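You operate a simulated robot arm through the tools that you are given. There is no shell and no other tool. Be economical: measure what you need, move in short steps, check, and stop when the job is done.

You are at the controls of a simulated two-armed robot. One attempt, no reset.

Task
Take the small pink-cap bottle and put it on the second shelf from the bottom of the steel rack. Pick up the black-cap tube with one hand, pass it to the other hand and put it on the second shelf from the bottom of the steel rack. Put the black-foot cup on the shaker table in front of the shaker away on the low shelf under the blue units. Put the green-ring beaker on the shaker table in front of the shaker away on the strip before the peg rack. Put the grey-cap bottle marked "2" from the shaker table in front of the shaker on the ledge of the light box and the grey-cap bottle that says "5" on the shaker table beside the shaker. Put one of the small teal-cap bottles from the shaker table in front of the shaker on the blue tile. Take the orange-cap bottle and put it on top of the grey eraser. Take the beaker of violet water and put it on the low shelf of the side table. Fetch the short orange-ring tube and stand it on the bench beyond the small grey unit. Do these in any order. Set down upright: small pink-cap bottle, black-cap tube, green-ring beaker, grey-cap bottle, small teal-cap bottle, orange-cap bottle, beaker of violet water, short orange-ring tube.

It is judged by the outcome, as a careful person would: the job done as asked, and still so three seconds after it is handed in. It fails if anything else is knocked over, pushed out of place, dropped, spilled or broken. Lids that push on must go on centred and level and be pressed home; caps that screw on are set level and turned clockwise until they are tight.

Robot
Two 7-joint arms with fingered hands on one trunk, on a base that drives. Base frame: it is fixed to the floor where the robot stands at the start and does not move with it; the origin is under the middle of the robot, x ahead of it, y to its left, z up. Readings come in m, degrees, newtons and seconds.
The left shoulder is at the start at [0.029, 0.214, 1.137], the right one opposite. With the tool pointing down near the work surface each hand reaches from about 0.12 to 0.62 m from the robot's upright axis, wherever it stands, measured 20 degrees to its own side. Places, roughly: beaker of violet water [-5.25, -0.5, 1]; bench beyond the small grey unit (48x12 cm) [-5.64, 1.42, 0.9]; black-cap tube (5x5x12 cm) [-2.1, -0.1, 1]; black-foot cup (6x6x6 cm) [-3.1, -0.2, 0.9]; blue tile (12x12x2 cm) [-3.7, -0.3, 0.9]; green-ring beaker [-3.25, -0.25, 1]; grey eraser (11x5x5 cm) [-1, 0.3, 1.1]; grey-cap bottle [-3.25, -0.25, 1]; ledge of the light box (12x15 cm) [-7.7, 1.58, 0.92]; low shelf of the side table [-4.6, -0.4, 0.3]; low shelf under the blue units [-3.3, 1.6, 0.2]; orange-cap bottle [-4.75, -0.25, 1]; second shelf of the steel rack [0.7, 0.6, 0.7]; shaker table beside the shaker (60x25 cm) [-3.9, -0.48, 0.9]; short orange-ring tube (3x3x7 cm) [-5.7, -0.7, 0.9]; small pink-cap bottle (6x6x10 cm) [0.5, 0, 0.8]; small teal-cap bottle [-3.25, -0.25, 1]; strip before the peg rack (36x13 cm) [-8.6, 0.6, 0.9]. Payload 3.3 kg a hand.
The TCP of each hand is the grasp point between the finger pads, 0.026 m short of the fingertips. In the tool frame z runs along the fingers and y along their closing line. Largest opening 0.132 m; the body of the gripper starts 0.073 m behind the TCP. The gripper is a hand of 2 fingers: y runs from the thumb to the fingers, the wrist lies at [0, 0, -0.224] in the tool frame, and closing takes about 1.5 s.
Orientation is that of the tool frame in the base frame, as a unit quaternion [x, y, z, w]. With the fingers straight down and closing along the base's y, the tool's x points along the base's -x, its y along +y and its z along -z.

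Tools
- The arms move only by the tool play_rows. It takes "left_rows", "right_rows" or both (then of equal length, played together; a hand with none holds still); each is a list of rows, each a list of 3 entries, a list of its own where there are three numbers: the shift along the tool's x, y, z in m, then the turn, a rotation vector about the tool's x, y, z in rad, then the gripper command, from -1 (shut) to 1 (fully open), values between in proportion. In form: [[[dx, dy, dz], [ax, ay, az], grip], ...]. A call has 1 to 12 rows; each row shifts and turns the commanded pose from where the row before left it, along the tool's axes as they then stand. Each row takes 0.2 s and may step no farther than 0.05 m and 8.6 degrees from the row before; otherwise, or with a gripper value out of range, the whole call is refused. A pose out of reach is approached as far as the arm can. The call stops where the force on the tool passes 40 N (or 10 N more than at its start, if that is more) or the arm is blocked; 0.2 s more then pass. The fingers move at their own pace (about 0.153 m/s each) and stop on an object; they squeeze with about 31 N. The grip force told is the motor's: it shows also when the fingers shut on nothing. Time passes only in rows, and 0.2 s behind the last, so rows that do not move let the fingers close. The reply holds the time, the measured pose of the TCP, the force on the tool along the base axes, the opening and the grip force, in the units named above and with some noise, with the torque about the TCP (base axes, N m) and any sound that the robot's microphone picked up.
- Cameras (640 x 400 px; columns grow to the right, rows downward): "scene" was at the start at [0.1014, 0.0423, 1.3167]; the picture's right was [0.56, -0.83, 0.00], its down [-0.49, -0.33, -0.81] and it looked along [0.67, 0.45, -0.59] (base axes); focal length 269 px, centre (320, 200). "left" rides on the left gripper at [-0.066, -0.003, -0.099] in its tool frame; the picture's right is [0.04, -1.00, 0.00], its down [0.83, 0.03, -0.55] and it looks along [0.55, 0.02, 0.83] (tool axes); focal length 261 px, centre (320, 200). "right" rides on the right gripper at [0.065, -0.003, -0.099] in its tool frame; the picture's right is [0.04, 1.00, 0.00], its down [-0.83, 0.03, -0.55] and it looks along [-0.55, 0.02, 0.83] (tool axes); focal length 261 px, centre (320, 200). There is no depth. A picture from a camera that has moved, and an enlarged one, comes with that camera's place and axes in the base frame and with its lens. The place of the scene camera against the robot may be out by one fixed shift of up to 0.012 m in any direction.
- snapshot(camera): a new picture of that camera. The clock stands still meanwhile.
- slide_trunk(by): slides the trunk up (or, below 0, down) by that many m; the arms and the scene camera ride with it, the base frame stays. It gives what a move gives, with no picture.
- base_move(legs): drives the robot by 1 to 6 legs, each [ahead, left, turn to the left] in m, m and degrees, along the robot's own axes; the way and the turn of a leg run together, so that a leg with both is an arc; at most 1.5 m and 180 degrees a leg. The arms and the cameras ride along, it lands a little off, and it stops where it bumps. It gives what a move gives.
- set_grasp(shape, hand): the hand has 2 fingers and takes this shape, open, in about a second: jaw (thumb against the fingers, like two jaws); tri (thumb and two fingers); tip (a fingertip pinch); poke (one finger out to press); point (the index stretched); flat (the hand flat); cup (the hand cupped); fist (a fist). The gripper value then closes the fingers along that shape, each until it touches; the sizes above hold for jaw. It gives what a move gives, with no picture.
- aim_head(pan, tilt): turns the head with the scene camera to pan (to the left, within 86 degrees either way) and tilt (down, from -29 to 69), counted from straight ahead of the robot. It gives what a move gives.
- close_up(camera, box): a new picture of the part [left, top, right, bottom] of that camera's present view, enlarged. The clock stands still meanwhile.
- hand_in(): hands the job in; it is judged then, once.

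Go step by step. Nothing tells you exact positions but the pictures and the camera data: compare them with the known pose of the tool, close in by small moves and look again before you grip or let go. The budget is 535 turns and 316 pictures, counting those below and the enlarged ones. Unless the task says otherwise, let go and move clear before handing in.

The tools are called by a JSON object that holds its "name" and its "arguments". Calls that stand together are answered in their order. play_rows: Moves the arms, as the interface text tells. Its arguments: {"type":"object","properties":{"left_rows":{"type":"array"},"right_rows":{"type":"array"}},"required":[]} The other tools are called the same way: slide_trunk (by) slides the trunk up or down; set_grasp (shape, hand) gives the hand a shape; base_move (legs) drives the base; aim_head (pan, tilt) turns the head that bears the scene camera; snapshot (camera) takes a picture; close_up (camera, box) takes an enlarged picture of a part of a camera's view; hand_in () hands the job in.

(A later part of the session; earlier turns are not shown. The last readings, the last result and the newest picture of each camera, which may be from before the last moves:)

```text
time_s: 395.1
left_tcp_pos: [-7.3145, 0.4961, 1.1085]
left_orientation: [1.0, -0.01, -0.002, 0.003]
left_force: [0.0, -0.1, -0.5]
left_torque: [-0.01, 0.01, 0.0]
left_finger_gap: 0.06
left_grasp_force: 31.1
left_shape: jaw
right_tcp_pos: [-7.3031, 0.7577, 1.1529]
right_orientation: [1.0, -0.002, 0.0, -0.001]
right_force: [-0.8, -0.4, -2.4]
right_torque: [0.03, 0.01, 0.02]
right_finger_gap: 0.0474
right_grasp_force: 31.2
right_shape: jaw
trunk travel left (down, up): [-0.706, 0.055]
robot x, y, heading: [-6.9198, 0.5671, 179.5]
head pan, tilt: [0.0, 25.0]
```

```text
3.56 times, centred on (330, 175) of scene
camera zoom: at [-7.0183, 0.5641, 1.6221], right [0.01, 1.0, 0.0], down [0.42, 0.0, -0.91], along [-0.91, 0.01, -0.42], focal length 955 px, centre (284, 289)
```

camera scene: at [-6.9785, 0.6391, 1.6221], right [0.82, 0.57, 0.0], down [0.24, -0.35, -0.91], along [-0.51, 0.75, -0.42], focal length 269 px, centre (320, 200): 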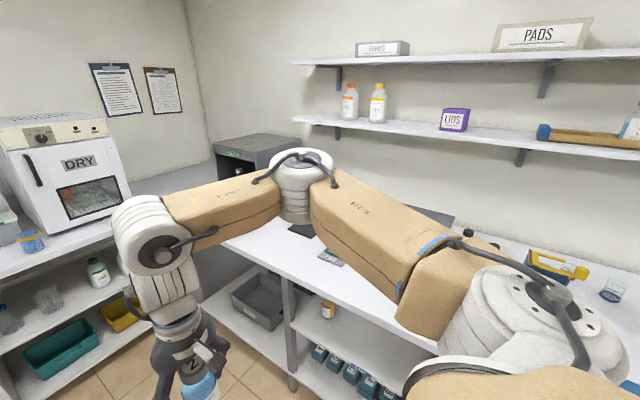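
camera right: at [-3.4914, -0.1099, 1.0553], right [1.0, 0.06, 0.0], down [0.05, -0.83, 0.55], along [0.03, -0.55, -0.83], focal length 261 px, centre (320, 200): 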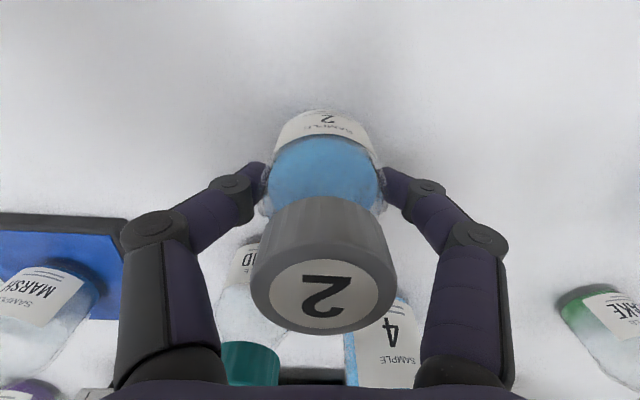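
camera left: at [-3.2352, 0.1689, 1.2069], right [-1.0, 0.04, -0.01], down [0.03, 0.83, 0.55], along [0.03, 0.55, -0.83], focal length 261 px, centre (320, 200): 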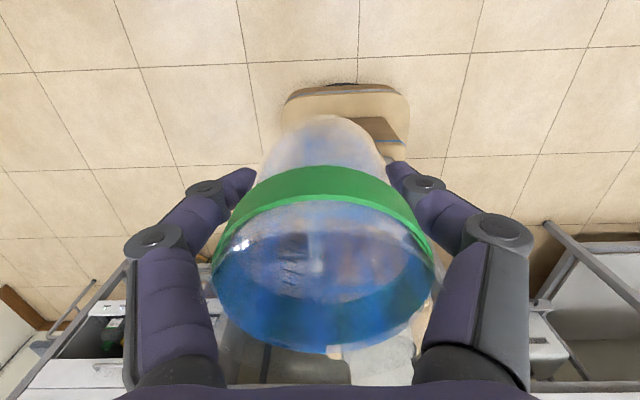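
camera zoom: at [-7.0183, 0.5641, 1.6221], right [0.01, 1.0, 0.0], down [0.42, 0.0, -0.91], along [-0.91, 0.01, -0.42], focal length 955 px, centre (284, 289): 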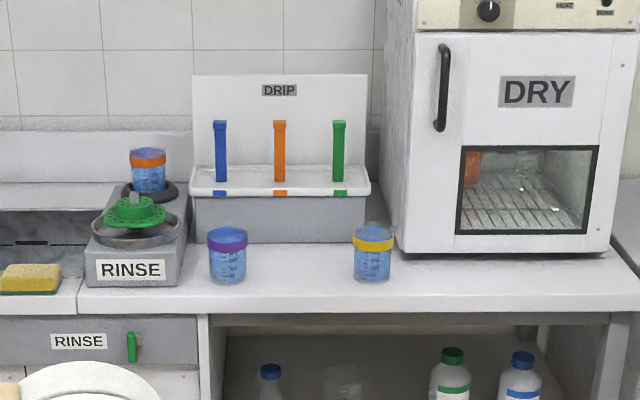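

The strip in front of the DRIP peg rack is free between the purple and yellow beakers, at about (-8.645, 0.61). I drive up to it.

{"name": "play_rows", "arguments": {"right_rows": [[[0.03, 0, 0], [0, 0, 0], -1], [[0.03, 0, 0], [0, 0, 0], -1], [[0.02, 0, 0], [0, 0, 0], -1]]}}

{"name": "base_move", "arguments": {"legs": [[1.1, -0.11, 0.5]]}}

{"name": "aim_head", "arguments": {"pan": 0, "tilt": 40}}

{"name": "snapshot", "arguments": {"camera": "scene"}}

```text
time_s: 395.9
left_tcp_pos: [-7.3138, 0.4957, 1.1078]
left_orientation: [1.0, -0.011, -0.003, 0.003]
left_force: [-0.3, 0.1, -1.0]
left_torque: [0.01, 0.0, 0.0]
left_finger_gap: 0.0596
left_grasp_force: 31.0
left_shape: jaw
right_tcp_pos: [-7.2235, 0.7545, 1.155]
right_orientation: [1.0, -0.002, 0.0, -0.001]
right_force: [-0.8, 0.3, -2.3]
right_torque: [0.01, 0.03, -0.01]
right_finger_gap: 0.0477
right_grasp_force: 31.2
right_shape: jaw
trunk travel left (down, up): [-0.706, 0.055]
robot x, y, heading: [-6.915, 0.5696, 179.7]
head pan, tilt: [0.0, 25.0]
```

```text
time_s: 401.7
left_tcp_pos: [-8.4308, 0.6173, 1.108]
left_orientation: [1.0, -0.009, -0.001, 0.004]
left_force: [-0.6, 0.7, -0.2]
left_torque: [0.02, 0.0, 0.0]
left_finger_gap: 0.0597
left_grasp_force: 30.9
left_shape: jaw
right_tcp_pos: [-8.3403, 0.8757, 1.1539]
right_orientation: [1.0, -0.003, 0.001, -0.001]
right_force: [-0.2, 0.2, -1.9]
right_torque: [-0.01, -0.01, 0.03]
right_finger_gap: 0.0477
right_grasp_force: 30.8
right_shape: jaw
trunk travel left (down, up): [-0.706, 0.055]
robot x, y, heading: [-8.0352, 0.6903, 179.7]
head pan, tilt: [0.0, 25.0]
```

```text
time_s: 402.4
left_tcp_pos: [-8.4302, 0.6172, 1.1078]
left_orientation: [1.0, -0.009, -0.001, 0.004]
left_force: [-0.8, -0.3, -1.1]
left_torque: [0.02, 0.02, 0.01]
left_finger_gap: 0.0598
left_grasp_force: 31.1
left_shape: jaw
right_tcp_pos: [-8.3394, 0.8755, 1.1537]
right_orientation: [1.0, -0.002, 0.0, 0.0]
right_force: [-0.1, -0.1, -1.4]
right_torque: [-0.02, -0.02, 0.01]
right_finger_gap: 0.0477
right_grasp_force: 31.3
right_shape: jaw
trunk travel left (down, up): [-0.706, 0.055]
robot x, y, heading: [-8.0351, 0.6952, 179.6]
head pan, tilt: [0.0, 40.0]
```

```text
167 pictures are left
camera scene: at [-8.1273, 0.685, 1.5988], right [0.01, 1.0, 0.0], down [0.64, 0.0, -0.77], along [-0.77, 0.01, -0.64], focal length 269 px, centre (320, 200)
```

scene: 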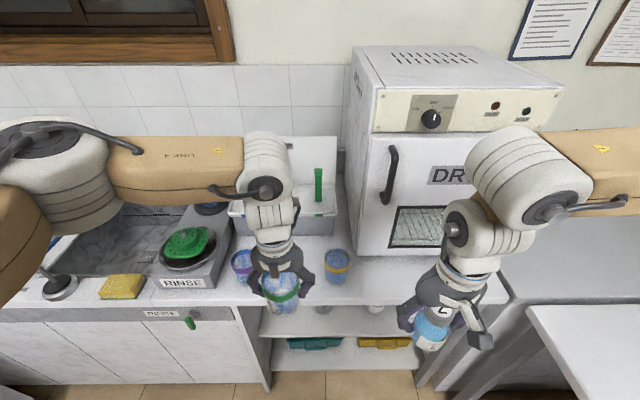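

{"name": "base_move", "arguments": {"legs": [[0.1, 0, 0]]}}

{"name": "play_rows", "arguments": {"left_rows": [[[-0.03, 0.003, 0], [0, 0, 0], -1], [[-0.03, 0.003, 0], [0, 0, 0], -1], [[-0.03, 0.003, 0], [0, 0, 0], -1], [[0, 0, 0.03], [0, 0, 0], -1], [[0, 0, 0.03], [0, 0, 0], -1], [[0, 0, 0.02], [0, 0, 0], -1]]}}

{"name": "snapshot", "arguments": {"camera": "left"}}

{"name": "close_up", "arguments": {"camera": "scene", "box": [200, 180, 400, 340]}}

```text
time_s: 403.6
left_tcp_pos: [-8.5329, 0.617, 1.1082]
left_orientation: [1.0, -0.009, -0.002, 0.003]
left_force: [0.1, -0.5, -0.7]
left_torque: [0.02, -0.01, -0.02]
left_finger_gap: 0.0597
left_grasp_force: 30.9
left_shape: jaw
right_tcp_pos: [-8.4425, 0.875, 1.1532]
right_orientation: [1.0, -0.001, 0.001, -0.001]
right_force: [-0.7, -0.4, -2.0]
right_torque: [-0.04, -0.03, 0.01]
right_finger_gap: 0.0477
right_grasp_force: 31.0
right_shape: jaw
trunk travel left (down, up): [-0.706, 0.055]
robot x, y, heading: [-8.1366, 0.6919, 180.0]
head pan, tilt: [0.0, 40.0]
```

```text
time_s: 405.0
left_tcp_pos: [-8.6209, 0.6068, 1.0301]
left_orientation: [1.0, -0.009, -0.002, 0.003]
left_force: [0.6, 0.1, -1.5]
left_torque: [0.02, 0.0, -0.03]
left_finger_gap: 0.0596
left_grasp_force: 30.8
left_shape: jaw
right_tcp_pos: [-8.4407, 0.8755, 1.1537]
right_orientation: [1.0, -0.001, 0.0, 0.0]
right_force: [0.8, 0.0, -3.1]
right_torque: [0.02, 0.03, 0.01]
right_finger_gap: 0.0476
right_grasp_force: 31.4
right_shape: jaw
trunk travel left (down, up): [-0.706, 0.055]
robot x, y, heading: [-8.1387, 0.6889, 179.8]
head pan, tilt: [0.0, 40.0]
```

```text
166 pictures are left
camera left: at [-8.6868, 0.6126, 1.1289], right [0.06, 1.0, -0.01], down [0.83, -0.04, 0.55], along [0.55, -0.04, -0.83], focal length 261 px, centre (320, 200)
```

left: 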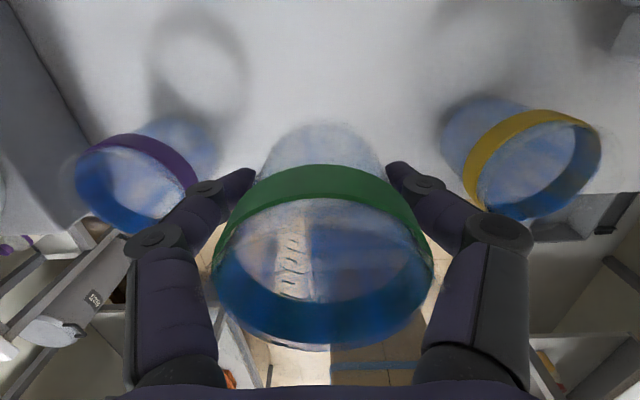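

```text
2.50 times, centred on (300, 260) of scene
camera zoom: at [-8.2284, 0.6855, 1.5988], right [0.01, 1.0, 0.0], down [0.64, 0.0, -0.77], along [-0.77, 0.0, -0.64], focal length 672 px, centre (370, 50)
```

zoom: 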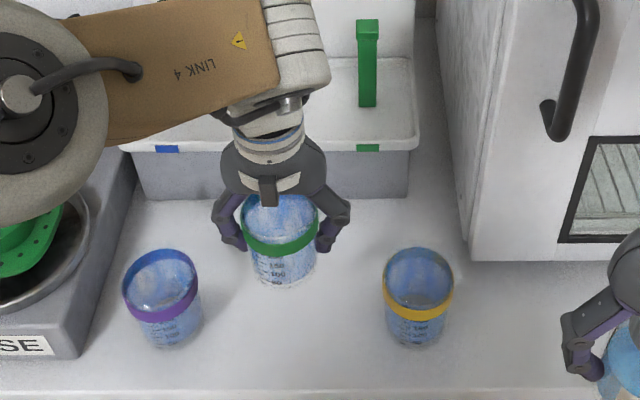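

{"name": "play_rows", "arguments": {"left_rows": [[[0, -0.006, 0.02], [0, 0, 0], -1], [[0, 0, 0.025], [0, 0, 0], -1], [[0, 0, 0.025], [0, 0, 0], -1], [[0, 0, 0], [0, 0, 0], -1]]}}

{"name": "close_up", "arguments": {"camera": "scene", "box": [200, 180, 400, 340]}}

```text
time_s: 406.2
left_tcp_pos: [-8.6124, 0.5882, 0.9698]
left_orientation: [1.0, 0.016, -0.006, 0.01]
left_force: [0.1, 0.0, -1.5]
left_torque: [0.03, -0.02, 0.02]
left_finger_gap: 0.0597
left_grasp_force: 30.8
left_shape: jaw
left hand out of reach, approached as far as the arm can: row 1, 2, 3
right_tcp_pos: [-8.4413, 0.8747, 1.1533]
right_orientation: [1.0, -0.001, 0.001, -0.001]
right_force: [0.2, 0.4, -2.2]
right_torque: [0.0, -0.02, 0.01]
right_finger_gap: 0.0477
right_grasp_force: 31.5
right_shape: jaw
trunk travel left (down, up): [-0.706, 0.055]
robot x, y, heading: [-8.1371, 0.6912, 179.7]
head pan, tilt: [0.0, 40.0]
stopped in row 4 (left hand): the arm was blocked; the commanded pose is now the measured one
```

```text
2.50 times, centred on (300, 260) of scene
camera zoom: at [-8.2286, 0.685, 1.5988], right [0.01, 1.0, 0.0], down [0.64, 0.0, -0.77], along [-0.77, 0.0, -0.64], focal length 672 px, centre (370, 50)
```

zoom: 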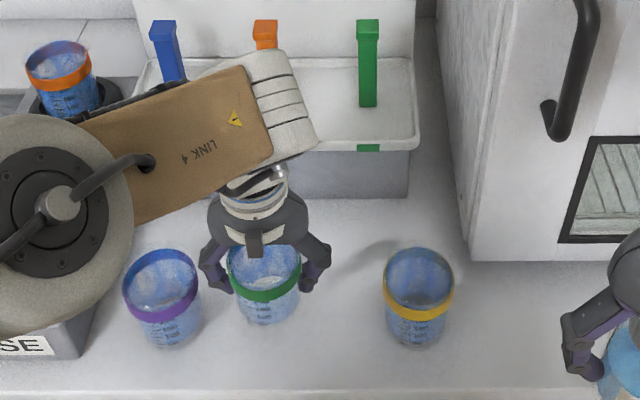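

The arm hit a limit near the purple beaker; I raise it again and reposition the base 10 cm to the right for an easier arm posture.

{"name": "play_rows", "arguments": {"left_rows": [[[0, -0.01, -0.03], [0, 0, 0], -1], [[0, -0.012, -0.03], [0, 0, 0], -1], [[0, 0, -0.02], [0, 0, 0], -1]]}}

{"name": "base_move", "arguments": {"legs": [[0, -0.1, 0]]}}

{"name": "play_rows", "arguments": {"left_rows": [[[0, 0.03, 0], [0, 0, -0.032], -1], [[0, 0.03, 0], [0, 0, 0], -1], [[0, 0.03, 0], [0, 0, 0], -1], [[0, 0, 0], [0, 0, 0], -1]]}}

```text
time_s: 407.0
left_tcp_pos: [-8.6104, 0.6151, 1.0504]
left_orientation: [1.0, 0.012, -0.008, 0.009]
left_force: [0.4, 0.0, -1.9]
left_torque: [-0.02, 0.0, -0.07]
left_finger_gap: 0.06
left_grasp_force: 31.3
left_shape: jaw
right_tcp_pos: [-8.4407, 0.8753, 1.154]
right_orientation: [1.0, -0.002, 0.0, -0.001]
right_force: [-0.8, 0.7, -2.0]
right_torque: [-0.02, 0.05, -0.01]
right_finger_gap: 0.0474
right_grasp_force: 30.9
right_shape: jaw
trunk travel left (down, up): [-0.706, 0.055]
robot x, y, heading: [-8.1372, 0.6941, 179.5]
head pan, tilt: [0.0, 40.0]
```

```text
time_s: 408.1
left_tcp_pos: [-8.6092, 0.7143, 1.0483]
left_orientation: [1.0, 0.013, -0.007, 0.01]
left_force: [-0.3, 0.3, -0.9]
left_torque: [-0.02, -0.03, 0.02]
left_finger_gap: 0.0594
left_grasp_force: 31.3
left_shape: jaw
right_tcp_pos: [-8.4396, 0.976, 1.1533]
right_orientation: [1.0, 0.0, 0.0, 0.0]
right_force: [0.4, 0.2, -2.1]
right_torque: [-0.01, 0.04, 0.02]
right_finger_gap: 0.0474
right_grasp_force: 31.1
right_shape: jaw
trunk travel left (down, up): [-0.706, 0.055]
robot x, y, heading: [-8.1365, 0.7956, 179.7]
head pan, tilt: [0.0, 40.0]
```

```text
time_s: 409.1
left_tcp_pos: [-8.6062, 0.6231, 1.0509]
left_orientation: [1.0, 0.029, -0.007, 0.009]
left_force: [-0.2, -0.5, -1.9]
left_torque: [0.01, 0.0, -0.02]
left_finger_gap: 0.0596
left_grasp_force: 31.2
left_shape: jaw
right_tcp_pos: [-8.44, 0.9763, 1.1522]
right_orientation: [1.0, 0.001, 0.001, 0.0]
right_force: [0.3, 0.3, -2.5]
right_torque: [0.02, -0.02, 0.0]
right_finger_gap: 0.0474
right_grasp_force: 31.3
right_shape: jaw
trunk travel left (down, up): [-0.706, 0.055]
robot x, y, heading: [-8.1361, 0.7925, 180.1]
head pan, tilt: [0.0, 40.0]
```

{"name": "play_rows", "arguments": {"left_rows": [[[-0.004, 0.01, 0], [0.018, 0.014, 0.058], -1], [[0, 0, 0.02], [0, 0, 0], -1], [[0, 0, 0.025], [0, 0, 0], -1], [[0, 0, 0.025], [0, 0, 0], -1], [[0, 0, 0.015], [0, 0, 0], -1]]}}

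{"name": "close_up", "arguments": {"camera": "scene", "box": [160, 180, 360, 340]}}

```text
time_s: 410.4
left_tcp_pos: [-8.609, 0.6153, 0.9663]
left_orientation: [1.0, 0.001, 0.001, 0.0]
left_force: [1.1, -0.3, -0.6]
left_torque: [-0.01, 0.01, -0.01]
left_finger_gap: 0.0595
left_grasp_force: 30.5
left_shape: jaw
right_tcp_pos: [-8.4397, 0.9757, 1.1541]
right_orientation: [1.0, 0.0, 0.001, -0.002]
right_force: [-0.2, -0.8, -1.4]
right_torque: [-0.02, 0.01, 0.01]
right_finger_gap: 0.0477
right_grasp_force: 30.8
right_shape: jaw
trunk travel left (down, up): [-0.706, 0.055]
robot x, y, heading: [-8.1375, 0.7914, 179.8]
head pan, tilt: [0.0, 40.0]
```

```text
2.50 times, centred on (260, 260) of scene
camera zoom: at [-8.228, 0.7853, 1.5988], right [0.0, 1.0, 0.0], down [0.64, 0.0, -0.77], along [-0.77, 0.0, -0.64], focal length 672 px, centre (470, 50)
```

zoom: 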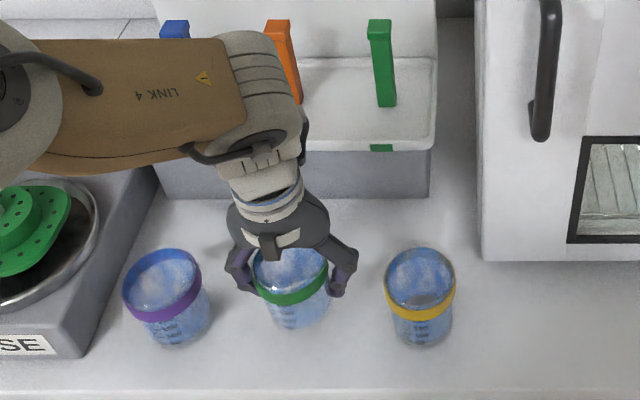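

Good clearance on both sides now. I lower the last 2 cm until contact.

{"name": "play_rows", "arguments": {"left_rows": [[[0, 0, 0.012], [0, 0, 0], -1], [[0, 0, 0.006], [0, 0, 0], -1], [[0, 0, 0.004], [0, 0, 0], -1]]}}

```text
time_s: 411.1
left_tcp_pos: [-8.6092, 0.6141, 0.945]
left_orientation: [1.0, 0.001, 0.0, 0.0]
left_force: [0.3, 0.6, -0.4]
left_torque: [0.02, 0.02, -0.02]
left_finger_gap: 0.0596
left_grasp_force: 31.2
left_shape: jaw
right_tcp_pos: [-8.4406, 0.9756, 1.1534]
right_orientation: [1.0, -0.001, 0.0, -0.001]
right_force: [0.4, -0.3, -2.2]
right_torque: [0.05, -0.03, -0.02]
right_finger_gap: 0.0476
right_grasp_force: 31.1
right_shape: jaw
trunk travel left (down, up): [-0.706, 0.055]
robot x, y, heading: [-8.141, 0.7938, 179.7]
head pan, tilt: [0.0, 40.0]
```

{"name": "play_rows", "arguments": {"left_rows": [[[0, 0, 0.003], [0, 0, 0], -1], [[0, 0, 0.003], [0, 0, 0], -1]]}}

```text
time_s: 411.8
left_tcp_pos: [-8.6092, 0.6144, 0.9382]
left_orientation: [1.0, 0.001, -0.002, 0.001]
left_force: [0.5, -0.7, 9.6]
left_torque: [-0.08, -0.01, 0.02]
left_finger_gap: 0.0594
left_grasp_force: 31.3
left_shape: jaw
right_tcp_pos: [-8.4387, 0.9762, 1.1539]
right_orientation: [1.0, 0.001, 0.001, -0.001]
right_force: [-0.6, 0.7, -2.1]
right_torque: [0.04, 0.04, 0.0]
right_finger_gap: 0.0475
right_grasp_force: 31.1
right_shape: jaw
trunk travel left (down, up): [-0.706, 0.055]
robot x, y, heading: [-8.1381, 0.7914, 180.0]
head pan, tilt: [0.0, 40.0]
```

{"name": "play_rows", "arguments": {"left_rows": [[[0, 0, -0.001], [0, 0, 0], -0.05], [[0, 0, 0], [0, 0, 0], 0.1], [[0, 0, 0], [0, 0, 0], 0.3], [[0, 0, 0], [0, 0, 0], 0.35], [[0, 0, -0.03], [0, 0, 0], 0.35], [[0, 0, -0.04], [0, 0, 0], 0.35], [[0, 0, -0.04], [0, 0, 0], 0.35], [[0.02, 0, -0.03], [0, 0, 0], 0.35]]}}

{"name": "close_up", "arguments": {"camera": "scene", "box": [160, 180, 360, 340]}}

```text
time_s: 413.6
left_tcp_pos: [-8.5893, 0.6129, 1.0795]
left_orientation: [1.0, 0.0, 0.0, 0.0]
left_force: [0.2, -0.3, 0.7]
left_torque: [0.01, 0.0, -0.03]
left_finger_gap: 0.0888
left_grasp_force: 0.1
left_shape: jaw
right_tcp_pos: [-8.4402, 0.9728, 1.1535]
right_orientation: [1.0, 0.0, 0.0, 0.0]
right_force: [-0.4, -0.1, -2.0]
right_torque: [0.04, -0.03, 0.0]
right_finger_gap: 0.0477
right_grasp_force: 30.7
right_shape: jaw
trunk travel left (down, up): [-0.706, 0.055]
robot x, y, heading: [-8.1386, 0.7883, 179.9]
head pan, tilt: [0.0, 40.0]
```

```text
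2.50 times, centred on (260, 260) of scene
camera zoom: at [-8.2268, 0.7847, 1.5989], right [0.0, 1.0, 0.0], down [0.64, 0.0, -0.77], along [-0.77, 0.0, -0.64], focal length 672 px, centre (470, 50)
```

zoom: 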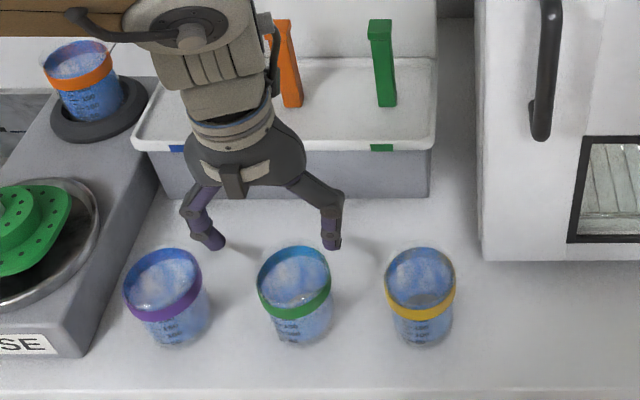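

The beaker is placed. Next the light box ledge on the right-hand bench: I back off, turn to face +y and look.

{"name": "base_move", "arguments": {"legs": [[-0.3, 0.2, 0], [0, 0, -90]]}}

{"name": "aim_head", "arguments": {"pan": 0, "tilt": 30}}

{"name": "snapshot", "arguments": {"camera": "scene"}}

{"name": "snapshot", "arguments": {"camera": "right"}}

```text
time_s: 419.7
left_tcp_pos: [-8.0095, 1.0464, 1.08]
left_orientation: [-0.701, 0.713, 0.0, -0.001]
left_force: [-0.5, 0.3, 0.9]
left_torque: [-0.01, 0.0, 0.03]
left_finger_gap: 0.0887
left_grasp_force: 0.0
left_shape: jaw
right_tcp_pos: [-7.6512, 0.8904, 1.1548]
right_orientation: [-0.701, 0.713, 0.0, 0.001]
right_force: [-0.5, 0.6, -1.7]
right_torque: [0.03, 0.02, 0.02]
right_finger_gap: 0.0475
right_grasp_force: 30.9
right_shape: jaw
trunk travel left (down, up): [-0.706, 0.055]
robot x, y, heading: [-7.8419, 0.5892, 88.6]
head pan, tilt: [0.0, 40.0]
```

```text
time_s: 420.4
left_tcp_pos: [-8.0093, 1.0459, 1.0797]
left_orientation: [-0.702, 0.712, 0.0, 0.0]
left_force: [0.0, 0.4, -0.5]
left_torque: [0.0, 0.01, 0.01]
left_finger_gap: 0.0884
left_grasp_force: 0.1
left_shape: jaw
right_tcp_pos: [-7.6521, 0.891, 1.1542]
right_orientation: [-0.701, 0.713, 0.0, 0.0]
right_force: [-0.4, -1.1, -1.8]
right_torque: [0.0, -0.02, 0.02]
right_finger_gap: 0.0477
right_grasp_force: 31.6
right_shape: jaw
trunk travel left (down, up): [-0.706, 0.055]
robot x, y, heading: [-7.8395, 0.5918, 88.7]
head pan, tilt: [0.0, 30.0]
```

```text
161 pictures are left
camera scene: at [-7.833, 0.684, 1.6141], right [1.0, -0.02, 0.0], down [-0.01, -0.5, -0.87], along [0.02, 0.87, -0.5], focal length 269 px, centre (320, 200)
```

scene: 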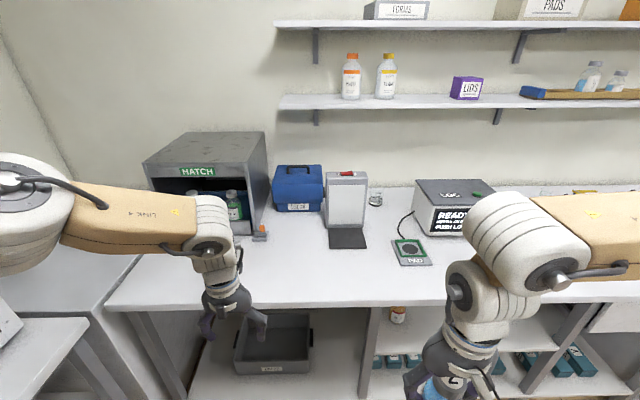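

```text
160 pictures are left
camera right: at [-7.6505, 0.8239, 1.2527], right [-1.0, -0.02, 0.0], down [-0.02, 0.83, 0.55], along [-0.01, 0.55, -0.83], focal length 261 px, centre (320, 200)
```

right: 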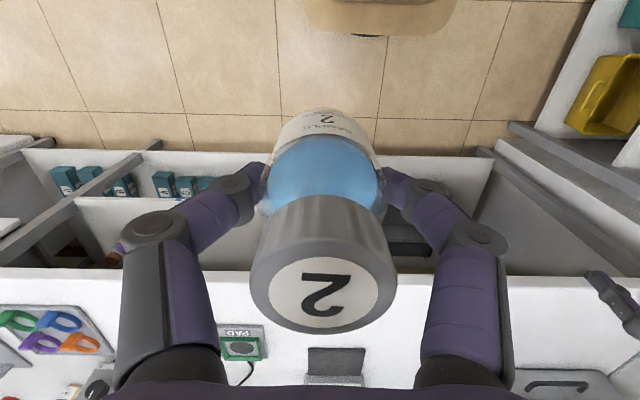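

The light box ledge is at about (-7.70, 1.51…1.645, z 0.92). I lower the trunk slightly, retract the left hand and drive up to the bench.

{"name": "slide_trunk", "arguments": {"by": -0.08}}

{"name": "play_rows", "arguments": {"left_rows": [[[0.03, 0, -0.03], [0, 0, 0], 0.35], [[0.03, 0, -0.03], [0, 0, 0], 0.35], [[0.03, 0, -0.02], [0, 0, 0], 0.35]], "right_rows": [[[0, 0, -0.02], [0, 0, 0], -1], [[0, 0, -0.02], [0, 0, 0], -1], [[0, 0, -0.02], [0, 0, 0], -1]]}}

{"name": "base_move", "arguments": {"legs": [[0.36, 0.065, 1.3]]}}

{"name": "snapshot", "arguments": {"camera": "right"}}

```text
time_s: 421.6
left_tcp_pos: [-8.0099, 1.0467, 1.001]
left_orientation: [-0.7, 0.714, 0.001, 0.0]
left_force: [-0.1, -0.6, 0.5]
left_torque: [0.0, -0.01, 0.01]
left_finger_gap: 0.0889
left_grasp_force: 0.0
left_shape: jaw
right_tcp_pos: [-7.6514, 0.8893, 1.0745]
right_orientation: [-0.701, 0.713, -0.001, 0.0]
right_force: [0.7, -0.2, -3.0]
right_torque: [0.02, 0.0, -0.01]
right_finger_gap: 0.0477
right_grasp_force: 31.3
right_shape: jaw
trunk travel left (down, up): [-0.626, 0.135]
robot x, y, heading: [-7.8438, 0.5879, 88.7]
head pan, tilt: [0.0, 30.0]
```

```text
time_s: 422.4
left_tcp_pos: [-8.0115, 0.9549, 1.0822]
left_orientation: [-0.701, 0.713, 0.001, 0.0]
left_force: [-0.3, -0.1, -0.3]
left_torque: [0.02, 0.01, -0.01]
left_finger_gap: 0.0886
left_grasp_force: 0.1
left_shape: jaw
right_tcp_pos: [-7.6522, 0.8873, 1.1338]
right_orientation: [-0.701, 0.714, -0.002, 0.001]
right_force: [-0.7, 0.5, -2.4]
right_torque: [0.01, 0.01, -0.04]
right_finger_gap: 0.0477
right_grasp_force: 31.2
right_shape: jaw
trunk travel left (down, up): [-0.626, 0.135]
robot x, y, heading: [-7.838, 0.5901, 88.8]
head pan, tilt: [0.0, 30.0]
```

```text
time_s: 424.8
left_tcp_pos: [-8.0824, 1.3143, 1.0823]
left_orientation: [0.71, -0.704, 0.001, 0.001]
left_force: [-0.1, -0.3, 0.0]
left_torque: [-0.02, 0.01, -0.01]
left_finger_gap: 0.089
left_grasp_force: 0.1
left_shape: jaw
right_tcp_pos: [-7.7224, 1.2576, 1.1335]
right_orientation: [0.711, -0.704, 0.001, 0.0]
right_force: [0.1, -0.3, -1.9]
right_torque: [0.02, 0.01, -0.01]
right_finger_gap: 0.0475
right_grasp_force: 30.8
right_shape: jaw
trunk travel left (down, up): [-0.626, 0.135]
robot x, y, heading: [-7.902, 0.9529, 90.1]
head pan, tilt: [0.0, 30.0]
```

```text
159 pictures are left
camera right: at [-7.7202, 1.1918, 1.232], right [-1.0, -0.05, 0.0], down [-0.04, 0.83, 0.55], along [-0.03, 0.55, -0.83], focal length 261 px, centre (320, 200)
```

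right: 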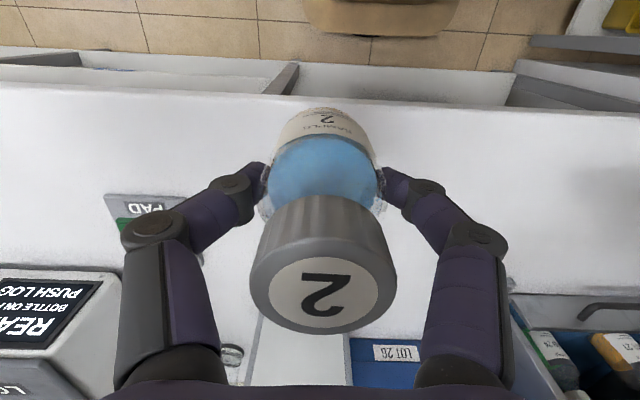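

{"name": "play_rows", "arguments": {"right_rows": [[[-0.03, -0.007, 0.035], [0, 0, 0], -1], [[-0.03, -0.007, 0.035], [0, 0, 0], -1], [[-0.03, -0.007, 0.03], [0, 0, 0], -1], [[-0.045, 0, 0], [0, 0, 0], -1], [[-0.045, 0, 0], [0, 0, 0], -1], [[-0.045, 0, 0], [0, 0, 0], -1], [[-0.045, 0, 0], [0, 0, 0], -1], [[0, 0, 0], [0, 0, 0], -1]]}}

{"name": "snapshot", "arguments": {"camera": "right"}}

{"name": "snapshot", "arguments": {"camera": "scene"}}

```text
time_s: 426.6
left_tcp_pos: [-8.0831, 1.313, 1.0818]
left_orientation: [0.71, -0.704, 0.001, -0.001]
left_force: [-0.1, 0.4, 0.6]
left_torque: [0.0, -0.04, 0.05]
left_finger_gap: 0.0889
left_grasp_force: 0.1
left_shape: jaw
right_tcp_pos: [-7.7075, 1.4829, 1.0344]
right_orientation: [0.71, -0.704, 0.001, -0.001]
right_force: [0.0, 0.1, -1.5]
right_torque: [0.02, -0.01, -0.01]
right_finger_gap: 0.0475
right_grasp_force: 30.9
right_shape: jaw
right hand out of reach, approached as far as the arm can: row 7
trunk travel left (down, up): [-0.626, 0.135]
robot x, y, heading: [-7.9002, 0.9536, 90.1]
head pan, tilt: [0.0, 30.0]
```

```text
158 pictures are left
camera right: at [-7.7053, 1.4164, 1.1328], right [-1.0, -0.05, 0.0], down [-0.04, 0.83, 0.55], along [-0.02, 0.55, -0.83], focal length 261 px, centre (320, 200)
```

right: 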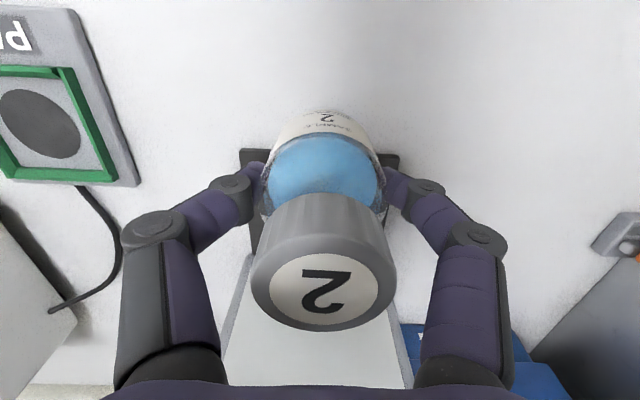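

```text
157 pictures are left
camera scene: at [-7.9011, 1.0482, 1.5341], right [1.0, 0.01, 0.0], down [0.0, -0.5, -0.87], along [0.0, 0.87, -0.5], focal length 269 px, centre (320, 200)
```

scene: 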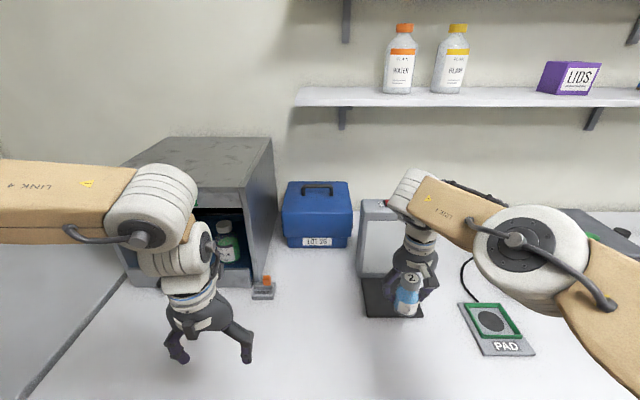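

The ledge's near edge is at y≈1.506, centred in x. I need about 6 cm more, so I creep the base forward.

{"name": "base_move", "arguments": {"legs": [[0.065, 0, 0]]}}

{"name": "snapshot", "arguments": {"camera": "right"}}

```text
time_s: 427.6
left_tcp_pos: [-8.0811, 1.3825, 1.0817]
left_orientation: [0.711, -0.703, 0.002, 0.001]
left_force: [-0.1, 0.7, -0.5]
left_torque: [-0.04, 0.02, 0.0]
left_finger_gap: 0.0889
left_grasp_force: 0.0
left_shape: jaw
right_tcp_pos: [-7.7058, 1.55, 1.0326]
right_orientation: [0.709, -0.705, 0.002, 0.001]
right_force: [-0.2, 0.4, -1.6]
right_torque: [-0.04, -0.02, 0.03]
right_finger_gap: 0.0475
right_grasp_force: 30.9
right_shape: jaw
trunk travel left (down, up): [-0.626, 0.135]
robot x, y, heading: [-7.9062, 1.0151, 90.2]
head pan, tilt: [0.0, 30.0]
```

```text
156 pictures are left
camera right: at [-7.7035, 1.4844, 1.1313], right [-1.0, -0.05, 0.0], down [-0.04, 0.83, 0.55], along [-0.02, 0.55, -0.84], focal length 261 px, centre (320, 200)
```

right: 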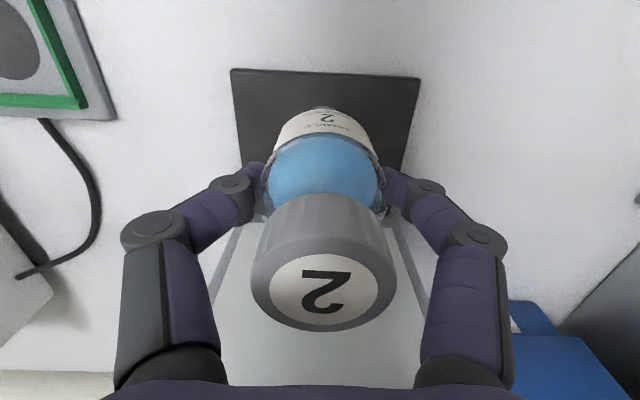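

{"name": "play_rows", "arguments": {"right_rows": [[[0, 0, 0.025], [0, 0, 0], -1], [[-0.012, 0, 0.015], [0, 0, 0], -1], [[0, 0, 0.012], [0, 0, 0], -1], [[0, 0, 0], [0, 0, 0], -1]]}}

```text
time_s: 428.6
left_tcp_pos: [-8.0819, 1.3805, 1.0825]
left_orientation: [0.71, -0.704, 0.0, 0.0]
left_force: [-0.1, 0.2, 0.3]
left_torque: [-0.01, 0.03, 0.02]
left_finger_gap: 0.0891
left_grasp_force: 0.1
left_shape: jaw
right_tcp_pos: [-7.708, 1.5488, 0.9825]
right_orientation: [0.709, -0.705, 0.001, 0.0]
right_force: [0.3, 0.4, -2.0]
right_torque: [0.04, -0.01, 0.0]
right_finger_gap: 0.0474
right_grasp_force: 30.7
right_shape: jaw
right hand out of reach, approached as far as the arm can: row 2
trunk travel left (down, up): [-0.626, 0.135]
robot x, y, heading: [-7.9038, 1.0169, 90.3]
head pan, tilt: [0.0, 30.0]
```

{"name": "play_rows", "arguments": {"right_rows": [[[-0.01, 0, 0.004], [0, 0, 0], -1], [[0, 0, 0.005], [0, 0, 0], -1], [[0, 0, 0.004], [0, 0, 0], -1]]}}

```text
time_s: 429.4
left_tcp_pos: [-8.0828, 1.38, 1.0825]
left_orientation: [0.711, -0.703, 0.0, -0.001]
left_force: [-0.2, 0.0, -0.9]
left_torque: [0.0, 0.0, -0.01]
left_finger_gap: 0.0888
left_grasp_force: 0.1
left_shape: jaw
right_tcp_pos: [-7.709, 1.5475, 0.9738]
right_orientation: [0.71, -0.704, 0.001, 0.0]
right_force: [0.0, 0.1, -1.7]
right_torque: [0.01, 0.01, 0.04]
right_finger_gap: 0.0474
right_grasp_force: 31.7
right_shape: jaw
right hand out of reach, approached as far as the arm can: row 1
trunk travel left (down, up): [-0.626, 0.135]
robot x, y, heading: [-7.9015, 1.017, 90.2]
head pan, tilt: [0.0, 30.0]
```

{"name": "base_move", "arguments": {"legs": [[0.018, 0, 0]]}}

{"name": "play_rows", "arguments": {"right_rows": [[[0, 0, 0.004], [0, 0, 0], -1], [[0, 0, 0.003], [0, 0, 0], -1]]}}

```text
time_s: 430.1
left_tcp_pos: [-8.0819, 1.3794, 1.0806]
left_orientation: [0.711, -0.703, 0.0, 0.0]
left_force: [-0.2, -0.3, 0.3]
left_torque: [0.01, -0.01, 0.02]
left_finger_gap: 0.0887
left_grasp_force: 0.0
left_shape: jaw
right_tcp_pos: [-7.7093, 1.5462, 0.9724]
right_orientation: [0.709, -0.705, 0.001, 0.0]
right_force: [1.1, -0.1, -1.7]
right_torque: [-0.03, 0.03, 0.01]
right_finger_gap: 0.0474
right_grasp_force: 31.2
right_shape: jaw
trunk travel left (down, up): [-0.626, 0.135]
robot x, y, heading: [-7.9035, 1.0175, 90.3]
head pan, tilt: [0.0, 30.0]
stopped in leg 1: the robot was blocked; the commanded pose is now the measured one
```

```text
time_s: 430.7
left_tcp_pos: [-8.0819, 1.3798, 1.0815]
left_orientation: [0.711, -0.703, 0.001, 0.001]
left_force: [-0.2, -0.3, -0.2]
left_torque: [0.02, 0.02, -0.01]
left_finger_gap: 0.0887
left_grasp_force: 0.0
left_shape: jaw
right_tcp_pos: [-7.7095, 1.5439, 0.9659]
right_orientation: [0.709, -0.705, -0.001, 0.001]
right_force: [0.6, 0.6, -2.3]
right_torque: [0.01, -0.02, -0.01]
right_finger_gap: 0.0476
right_grasp_force: 30.2
right_shape: jaw
trunk travel left (down, up): [-0.626, 0.135]
robot x, y, heading: [-7.9045, 1.0178, 90.0]
head pan, tilt: [0.0, 30.0]
```

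{"name": "slide_trunk", "arguments": {"by": -0.006}}

```text
time_s: 431.2
left_tcp_pos: [-8.0817, 1.3803, 1.0756]
left_orientation: [0.711, -0.703, 0.001, 0.0]
left_force: [0.5, 0.5, 0.3]
left_torque: [0.01, 0.01, -0.01]
left_finger_gap: 0.0887
left_grasp_force: 0.1
left_shape: jaw
right_tcp_pos: [-7.709, 1.5448, 0.9599]
right_orientation: [0.708, -0.706, -0.001, 0.001]
right_force: [0.6, -0.9, -1.8]
right_torque: [0.03, -0.01, 0.0]
right_finger_gap: 0.0472
right_grasp_force: 31.5
right_shape: jaw
trunk travel left (down, up): [-0.62, 0.141]
robot x, y, heading: [-7.9056, 1.0178, 90.3]
head pan, tilt: [0.0, 30.0]
```

{"name": "play_rows", "arguments": {"right_rows": [[[-0.006, 0, 0], [0, 0, 0], -1], [[-0.004, 0, 0.002], [0, 0, 0], -1]]}}

{"name": "snapshot", "arguments": {"camera": "right"}}

```text
time_s: 431.8
left_tcp_pos: [-8.082, 1.3805, 1.0764]
left_orientation: [0.711, -0.704, -0.001, 0.0]
left_force: [-0.8, 0.1, 0.6]
left_torque: [-0.01, 0.0, 0.04]
left_finger_gap: 0.0889
left_grasp_force: 0.1
left_shape: jaw
right_tcp_pos: [-7.7097, 1.546, 0.9607]
right_orientation: [0.708, -0.706, 0.001, 0.0]
right_force: [-0.1, -0.5, -2.1]
right_torque: [0.02, -0.02, -0.03]
right_finger_gap: 0.0474
right_grasp_force: 30.8
right_shape: jaw
right hand out of reach, approached as far as the arm can: row 1, 2
trunk travel left (down, up): [-0.62, 0.141]
robot x, y, heading: [-7.899, 1.0181, 90.2]
head pan, tilt: [0.0, 30.0]
```

```text
155 pictures are left
camera right: at [-7.708, 1.479, 1.059], right [-1.0, -0.05, 0.0], down [-0.04, 0.83, 0.55], along [-0.03, 0.55, -0.83], focal length 261 px, centre (320, 200)
```

right: 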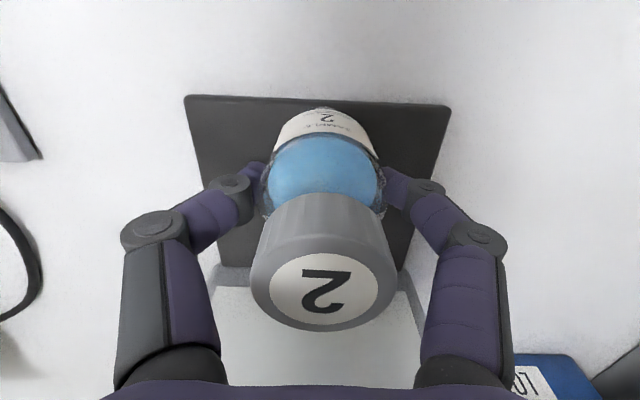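

{"name": "play_rows", "arguments": {"right_rows": [[[0, 0, 0.004], [0, 0, 0], -1], [[0, 0, 0.003], [0, 0, 0], -1], [[0, 0, 0.003], [0, 0, 0], -1]]}}

```text
time_s: 432.7
left_tcp_pos: [-8.0815, 1.377, 1.0767]
left_orientation: [0.711, -0.703, -0.001, 0.0]
left_force: [0.5, 0.2, 0.3]
left_torque: [-0.01, -0.01, 0.01]
left_finger_gap: 0.0889
left_grasp_force: 0.0
left_shape: jaw
right_tcp_pos: [-7.7108, 1.546, 0.9557]
right_orientation: [0.708, -0.706, -0.006, -0.004]
right_force: [0.1, -8.0, 23.8]
right_torque: [-0.14, -0.09, -0.03]
right_finger_gap: 0.0503
right_grasp_force: 30.7
right_shape: jaw
trunk travel left (down, up): [-0.62, 0.141]
robot x, y, heading: [-7.9019, 1.0162, 90.4]
head pan, tilt: [0.0, 30.0]
stopped in row 3 (right hand): the force on the tool passed its limit at 41 N (the readings are from after the stop); the commanded pose is now the measured one
```

{"name": "play_rows", "arguments": {"right_rows": [[[0, 0, -0.003], [0, 0, 0], -1], [[0, 0, 0], [0, 0, 0], -0.25], [[0, 0, 0], [0, 0, 0], 0], [[0, 0, 0], [0, 0, 0], 0.4], [[0, 0, -0.03], [0, 0, 0], 0.4], [[0, 0, -0.04], [0, 0, 0], 0.4], [[0.02, 0, -0.04], [0, 0, 0], 0.4], [[0.02, 0, -0.04], [0, 0, 0], 0.4]]}}

{"name": "snapshot", "arguments": {"camera": "right"}}

```text
time_s: 434.5
left_tcp_pos: [-8.0818, 1.3792, 1.0759]
left_orientation: [0.711, -0.703, 0.0, 0.0]
left_force: [0.0, -0.1, -0.5]
left_torque: [0.03, -0.01, 0.01]
left_finger_gap: 0.0886
left_grasp_force: 0.1
left_shape: jaw
right_tcp_pos: [-7.7094, 1.5019, 1.107]
right_orientation: [0.709, -0.705, -0.005, -0.005]
right_force: [0.0, -1.2, 0.9]
right_torque: [0.01, 0.0, -0.04]
right_finger_gap: 0.0924
right_grasp_force: 0.1
right_shape: jaw
trunk travel left (down, up): [-0.62, 0.141]
robot x, y, heading: [-7.9033, 1.0163, 90.3]
head pan, tilt: [0.0, 30.0]
```

```text
154 pictures are left
camera right: at [-7.7078, 1.4354, 1.2058], right [-1.0, -0.05, 0.0], down [-0.04, 0.82, 0.56], along [-0.03, 0.56, -0.83], focal length 261 px, centre (320, 200)
```

right: 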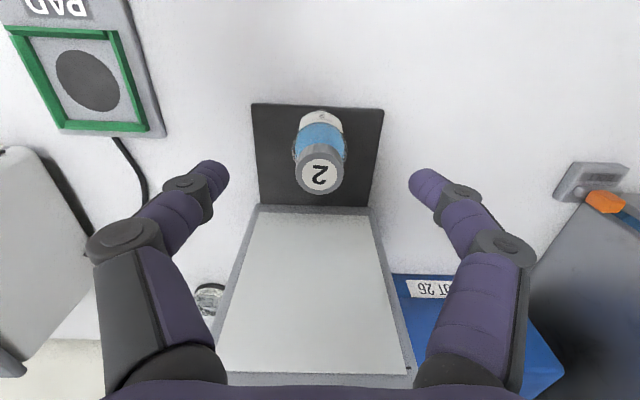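

Bottle "2" stands on the ledge. Next: the short orange-ring tube near (-5.7, -0.7). I drive there.

{"name": "base_move", "arguments": {"legs": [[-0.45, 0, 0], [0, 0, -90], [1.4, 0, 0], [0.75, 0, 0], [0, 0, -90]]}}

{"name": "aim_head", "arguments": {"pan": 0, "tilt": 30}}

{"name": "snapshot", "arguments": {"camera": "scene"}}

```text
time_s: 455.1
left_tcp_pos: [-5.5766, 0.192, 1.0769]
left_orientation: [0.704, 0.711, 0.0, 0.0]
left_force: [-0.4, 0.8, -0.3]
left_torque: [-0.04, -0.02, -0.02]
left_finger_gap: 0.0889
left_grasp_force: 0.1
left_shape: jaw
right_tcp_pos: [-5.9484, 0.0672, 1.1067]
right_orientation: [0.706, 0.709, -0.003, 0.005]
right_force: [-0.2, -0.2, 0.3]
right_torque: [-0.02, -0.04, 0.01]
right_finger_gap: 0.092
right_grasp_force: 0.0
right_shape: jaw
trunk travel left (down, up): [-0.62, 0.141]
robot x, y, heading: [-5.7557, 0.5549, -89.5]
head pan, tilt: [0.0, 30.0]
```

```text
time_s: 455.7
left_tcp_pos: [-5.5758, 0.1906, 1.0767]
left_orientation: [0.703, 0.711, 0.0, 0.0]
left_force: [-0.1, -0.1, 0.2]
left_torque: [0.02, -0.03, -0.02]
left_finger_gap: 0.0887
left_grasp_force: 0.0
left_shape: jaw
right_tcp_pos: [-5.9489, 0.0672, 1.1076]
right_orientation: [0.706, 0.709, -0.004, 0.005]
right_force: [0.0, 0.3, -0.5]
right_torque: [0.04, -0.03, 0.02]
right_finger_gap: 0.092
right_grasp_force: 0.1
right_shape: jaw
trunk travel left (down, up): [-0.62, 0.141]
robot x, y, heading: [-5.7573, 0.5521, -89.4]
head pan, tilt: [0.0, 30.0]
```

```text
153 pictures are left
camera scene: at [-5.751, 0.444, 1.5281], right [-1.0, -0.01, 0.0], down [0.0, 0.5, -0.87], along [0.01, -0.87, -0.5], focal length 269 px, centre (320, 200)
```

scene: 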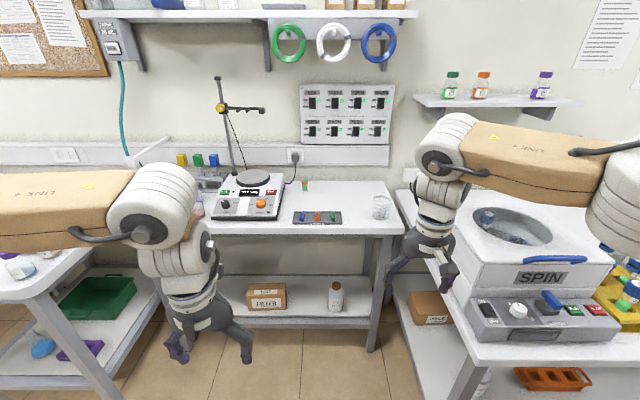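

{"name": "close_up", "arguments": {"camera": "scene", "box": [160, 130, 420, 290]}}

```text
2.46 times, centred on (290, 210) of scene
camera zoom: at [-5.751, 0.444, 1.5281], right [-1.0, -0.01, 0.0], down [0.0, 0.5, -0.87], along [0.01, -0.87, -0.5], focal length 661 px, centre (394, 175)
```

zoom: 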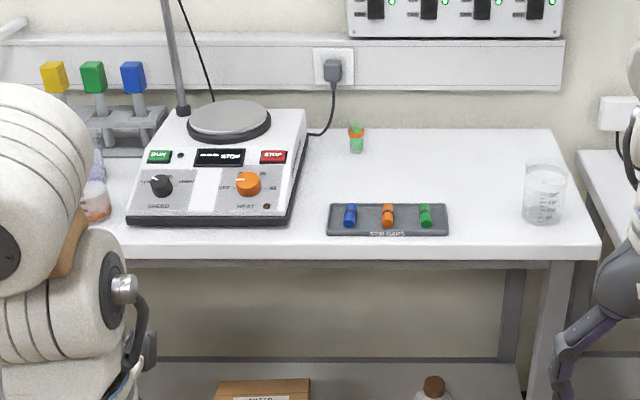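

The tube stands near the wall at about (-5.66, -0.74). Before choosing the grasp I look at its destination behind me.

{"name": "base_move", "arguments": {"legs": [[0, 0, 180]]}}

{"name": "snapshot", "arguments": {"camera": "scene"}}

```text
time_s: 463.5
left_tcp_pos: [-5.9523, 0.9056, 1.075]
left_orientation: [0.725, -0.688, 0.0, -0.001]
left_force: [0.5, 0.3, 0.5]
left_torque: [0.0, -0.03, 0.0]
left_finger_gap: 0.0889
left_grasp_force: 0.1
left_shape: jaw
right_tcp_pos: [-5.5836, 1.0442, 1.1066]
right_orientation: [0.723, -0.691, -0.005, -0.003]
right_force: [0.6, -0.2, 0.8]
right_torque: [-0.02, 0.04, 0.02]
right_finger_gap: 0.0924
right_grasp_force: 0.0
right_shape: jaw
trunk travel left (down, up): [-0.62, 0.141]
robot x, y, heading: [-5.7548, 0.5528, 93.0]
head pan, tilt: [0.0, 30.0]
```

```text
151 pictures are left
camera scene: at [-5.7567, 0.6478, 1.5281], right [1.0, 0.05, 0.0], down [0.02, -0.5, -0.87], along [-0.04, 0.86, -0.5], focal length 269 px, centre (320, 200)
```

scene: 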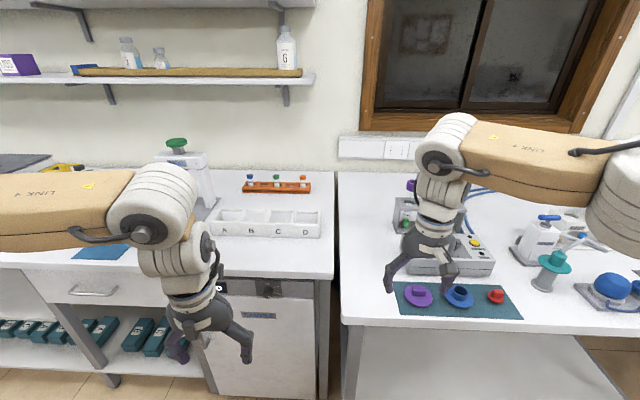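

The destination is the free strip at the left edge of the bench, around (-5.645, 1.42) — easy. I turn back, tilt the left hand 45° forward and approach the tube.

{"name": "base_move", "arguments": {"legs": [[0, 0, -180]]}}

{"name": "play_rows", "arguments": {"left_rows": [[[-0.03, 0, 0], [0, 0, 0], 0], [[-0.03, 0, 0], [0, 0, 0], 0], [[0, 0, 0], [0, -0.131, 0], 0], [[0, 0, 0], [0, -0.131, 0], 0], [[0, 0, 0], [0, -0.131, 0], 0], [[0, 0, 0], [0, -0.131, 0], 0], [[0, 0, 0], [0, -0.131, 0], 0], [[0, 0, 0], [0, -0.131, 0], 0]], "right_rows": [[[0.03, -0.02, -0.01], [0, 0, 0], 0], [[0.03, -0.02, -0.01], [0, 0, 0], 0], [[0.03, 0, -0.01], [0, 0, 0], 0], [[0.03, 0, 0], [0, 0, 0], 0], [[0, 0, 0], [0, 0, 0], 0], [[0, 0, 0], [0, 0, 0], 0], [[0, 0, 0], [0, 0, 0], 0], [[0, 0, 0], [0, 0, 0], 0]]}}

{"name": "base_move", "arguments": {"legs": [[0.35, -0.02, 0]]}}

{"name": "snapshot", "arguments": {"camera": "left"}}

{"name": "snapshot", "arguments": {"camera": "scene"}}

```text
time_s: 471.3
left_tcp_pos: [-5.5678, 0.1952, 1.0749]
left_orientation: [0.694, 0.72, 0.0, 0.0]
left_force: [-0.3, 0.2, 0.2]
left_torque: [0.0, 0.01, -0.01]
left_finger_gap: 0.0885
left_grasp_force: 0.1
left_shape: jaw
right_tcp_pos: [-5.9369, 0.0623, 1.1076]
right_orientation: [0.697, 0.717, -0.004, 0.005]
right_force: [-0.8, 0.4, 0.7]
right_torque: [-0.02, 0.01, 0.01]
right_finger_gap: 0.092
right_grasp_force: 0.1
right_shape: jaw
trunk travel left (down, up): [-0.62, 0.141]
robot x, y, heading: [-5.7562, 0.5499, -88.2]
head pan, tilt: [0.0, 30.0]
```

```text
time_s: 473.1
left_tcp_pos: [-5.5667, 0.1355, 1.0762]
left_orientation: [0.641, 0.664, -0.267, 0.277]
left_force: [-0.1, -0.4, 0.1]
left_torque: [-0.02, -0.05, 0.05]
left_finger_gap: 0.0663
left_grasp_force: 0.1
left_shape: jaw
right_tcp_pos: [-5.9798, 0.1827, 1.1347]
right_orientation: [0.697, 0.717, -0.003, 0.005]
right_force: [0.1, -0.1, -0.7]
right_torque: [0.0, 0.0, 0.02]
right_finger_gap: 0.0668
right_grasp_force: 0.0
right_shape: jaw
trunk travel left (down, up): [-0.62, 0.141]
robot x, y, heading: [-5.7527, 0.5511, -88.3]
head pan, tilt: [0.0, 30.0]
```

```text
time_s: 475.4
left_tcp_pos: [-5.5745, -0.2136, 1.0746]
left_orientation: [0.642, 0.665, -0.266, 0.275]
left_force: [-0.3, -1.2, -0.2]
left_torque: [-0.02, -0.01, -0.01]
left_finger_gap: 0.0665
left_grasp_force: 0.1
left_shape: jaw
right_tcp_pos: [-5.9896, -0.1666, 1.1343]
right_orientation: [0.697, 0.717, -0.003, 0.005]
right_force: [0.6, 0.3, 0.7]
right_torque: [0.02, -0.02, 0.02]
right_finger_gap: 0.0665
right_grasp_force: 0.1
right_shape: jaw
trunk travel left (down, up): [-0.62, 0.141]
robot x, y, heading: [-5.7638, 0.2011, -88.3]
head pan, tilt: [0.0, 30.0]
```

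```text
150 pictures are left
camera left: at [-5.5791, -0.1908, 1.1912], right [-1.0, -0.01, -0.03], down [0.0, 0.98, -0.2], along [0.03, -0.2, -0.98], focal length 261 px, centre (320, 200)
```

left: 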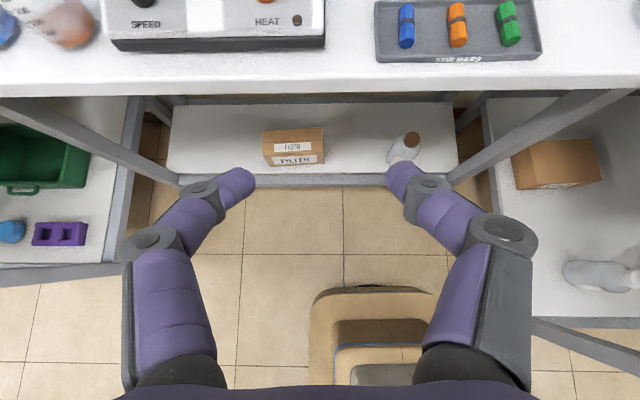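

```text
149 pictures are left
camera scene: at [-5.7586, 0.0942, 1.5281], right [-1.0, -0.03, 0.0], down [-0.01, 0.5, -0.87], along [0.03, -0.87, -0.5], focal length 269 px, centre (320, 200)
```

scene: 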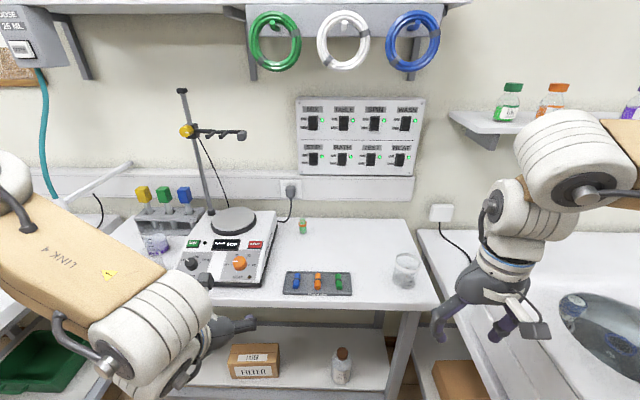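

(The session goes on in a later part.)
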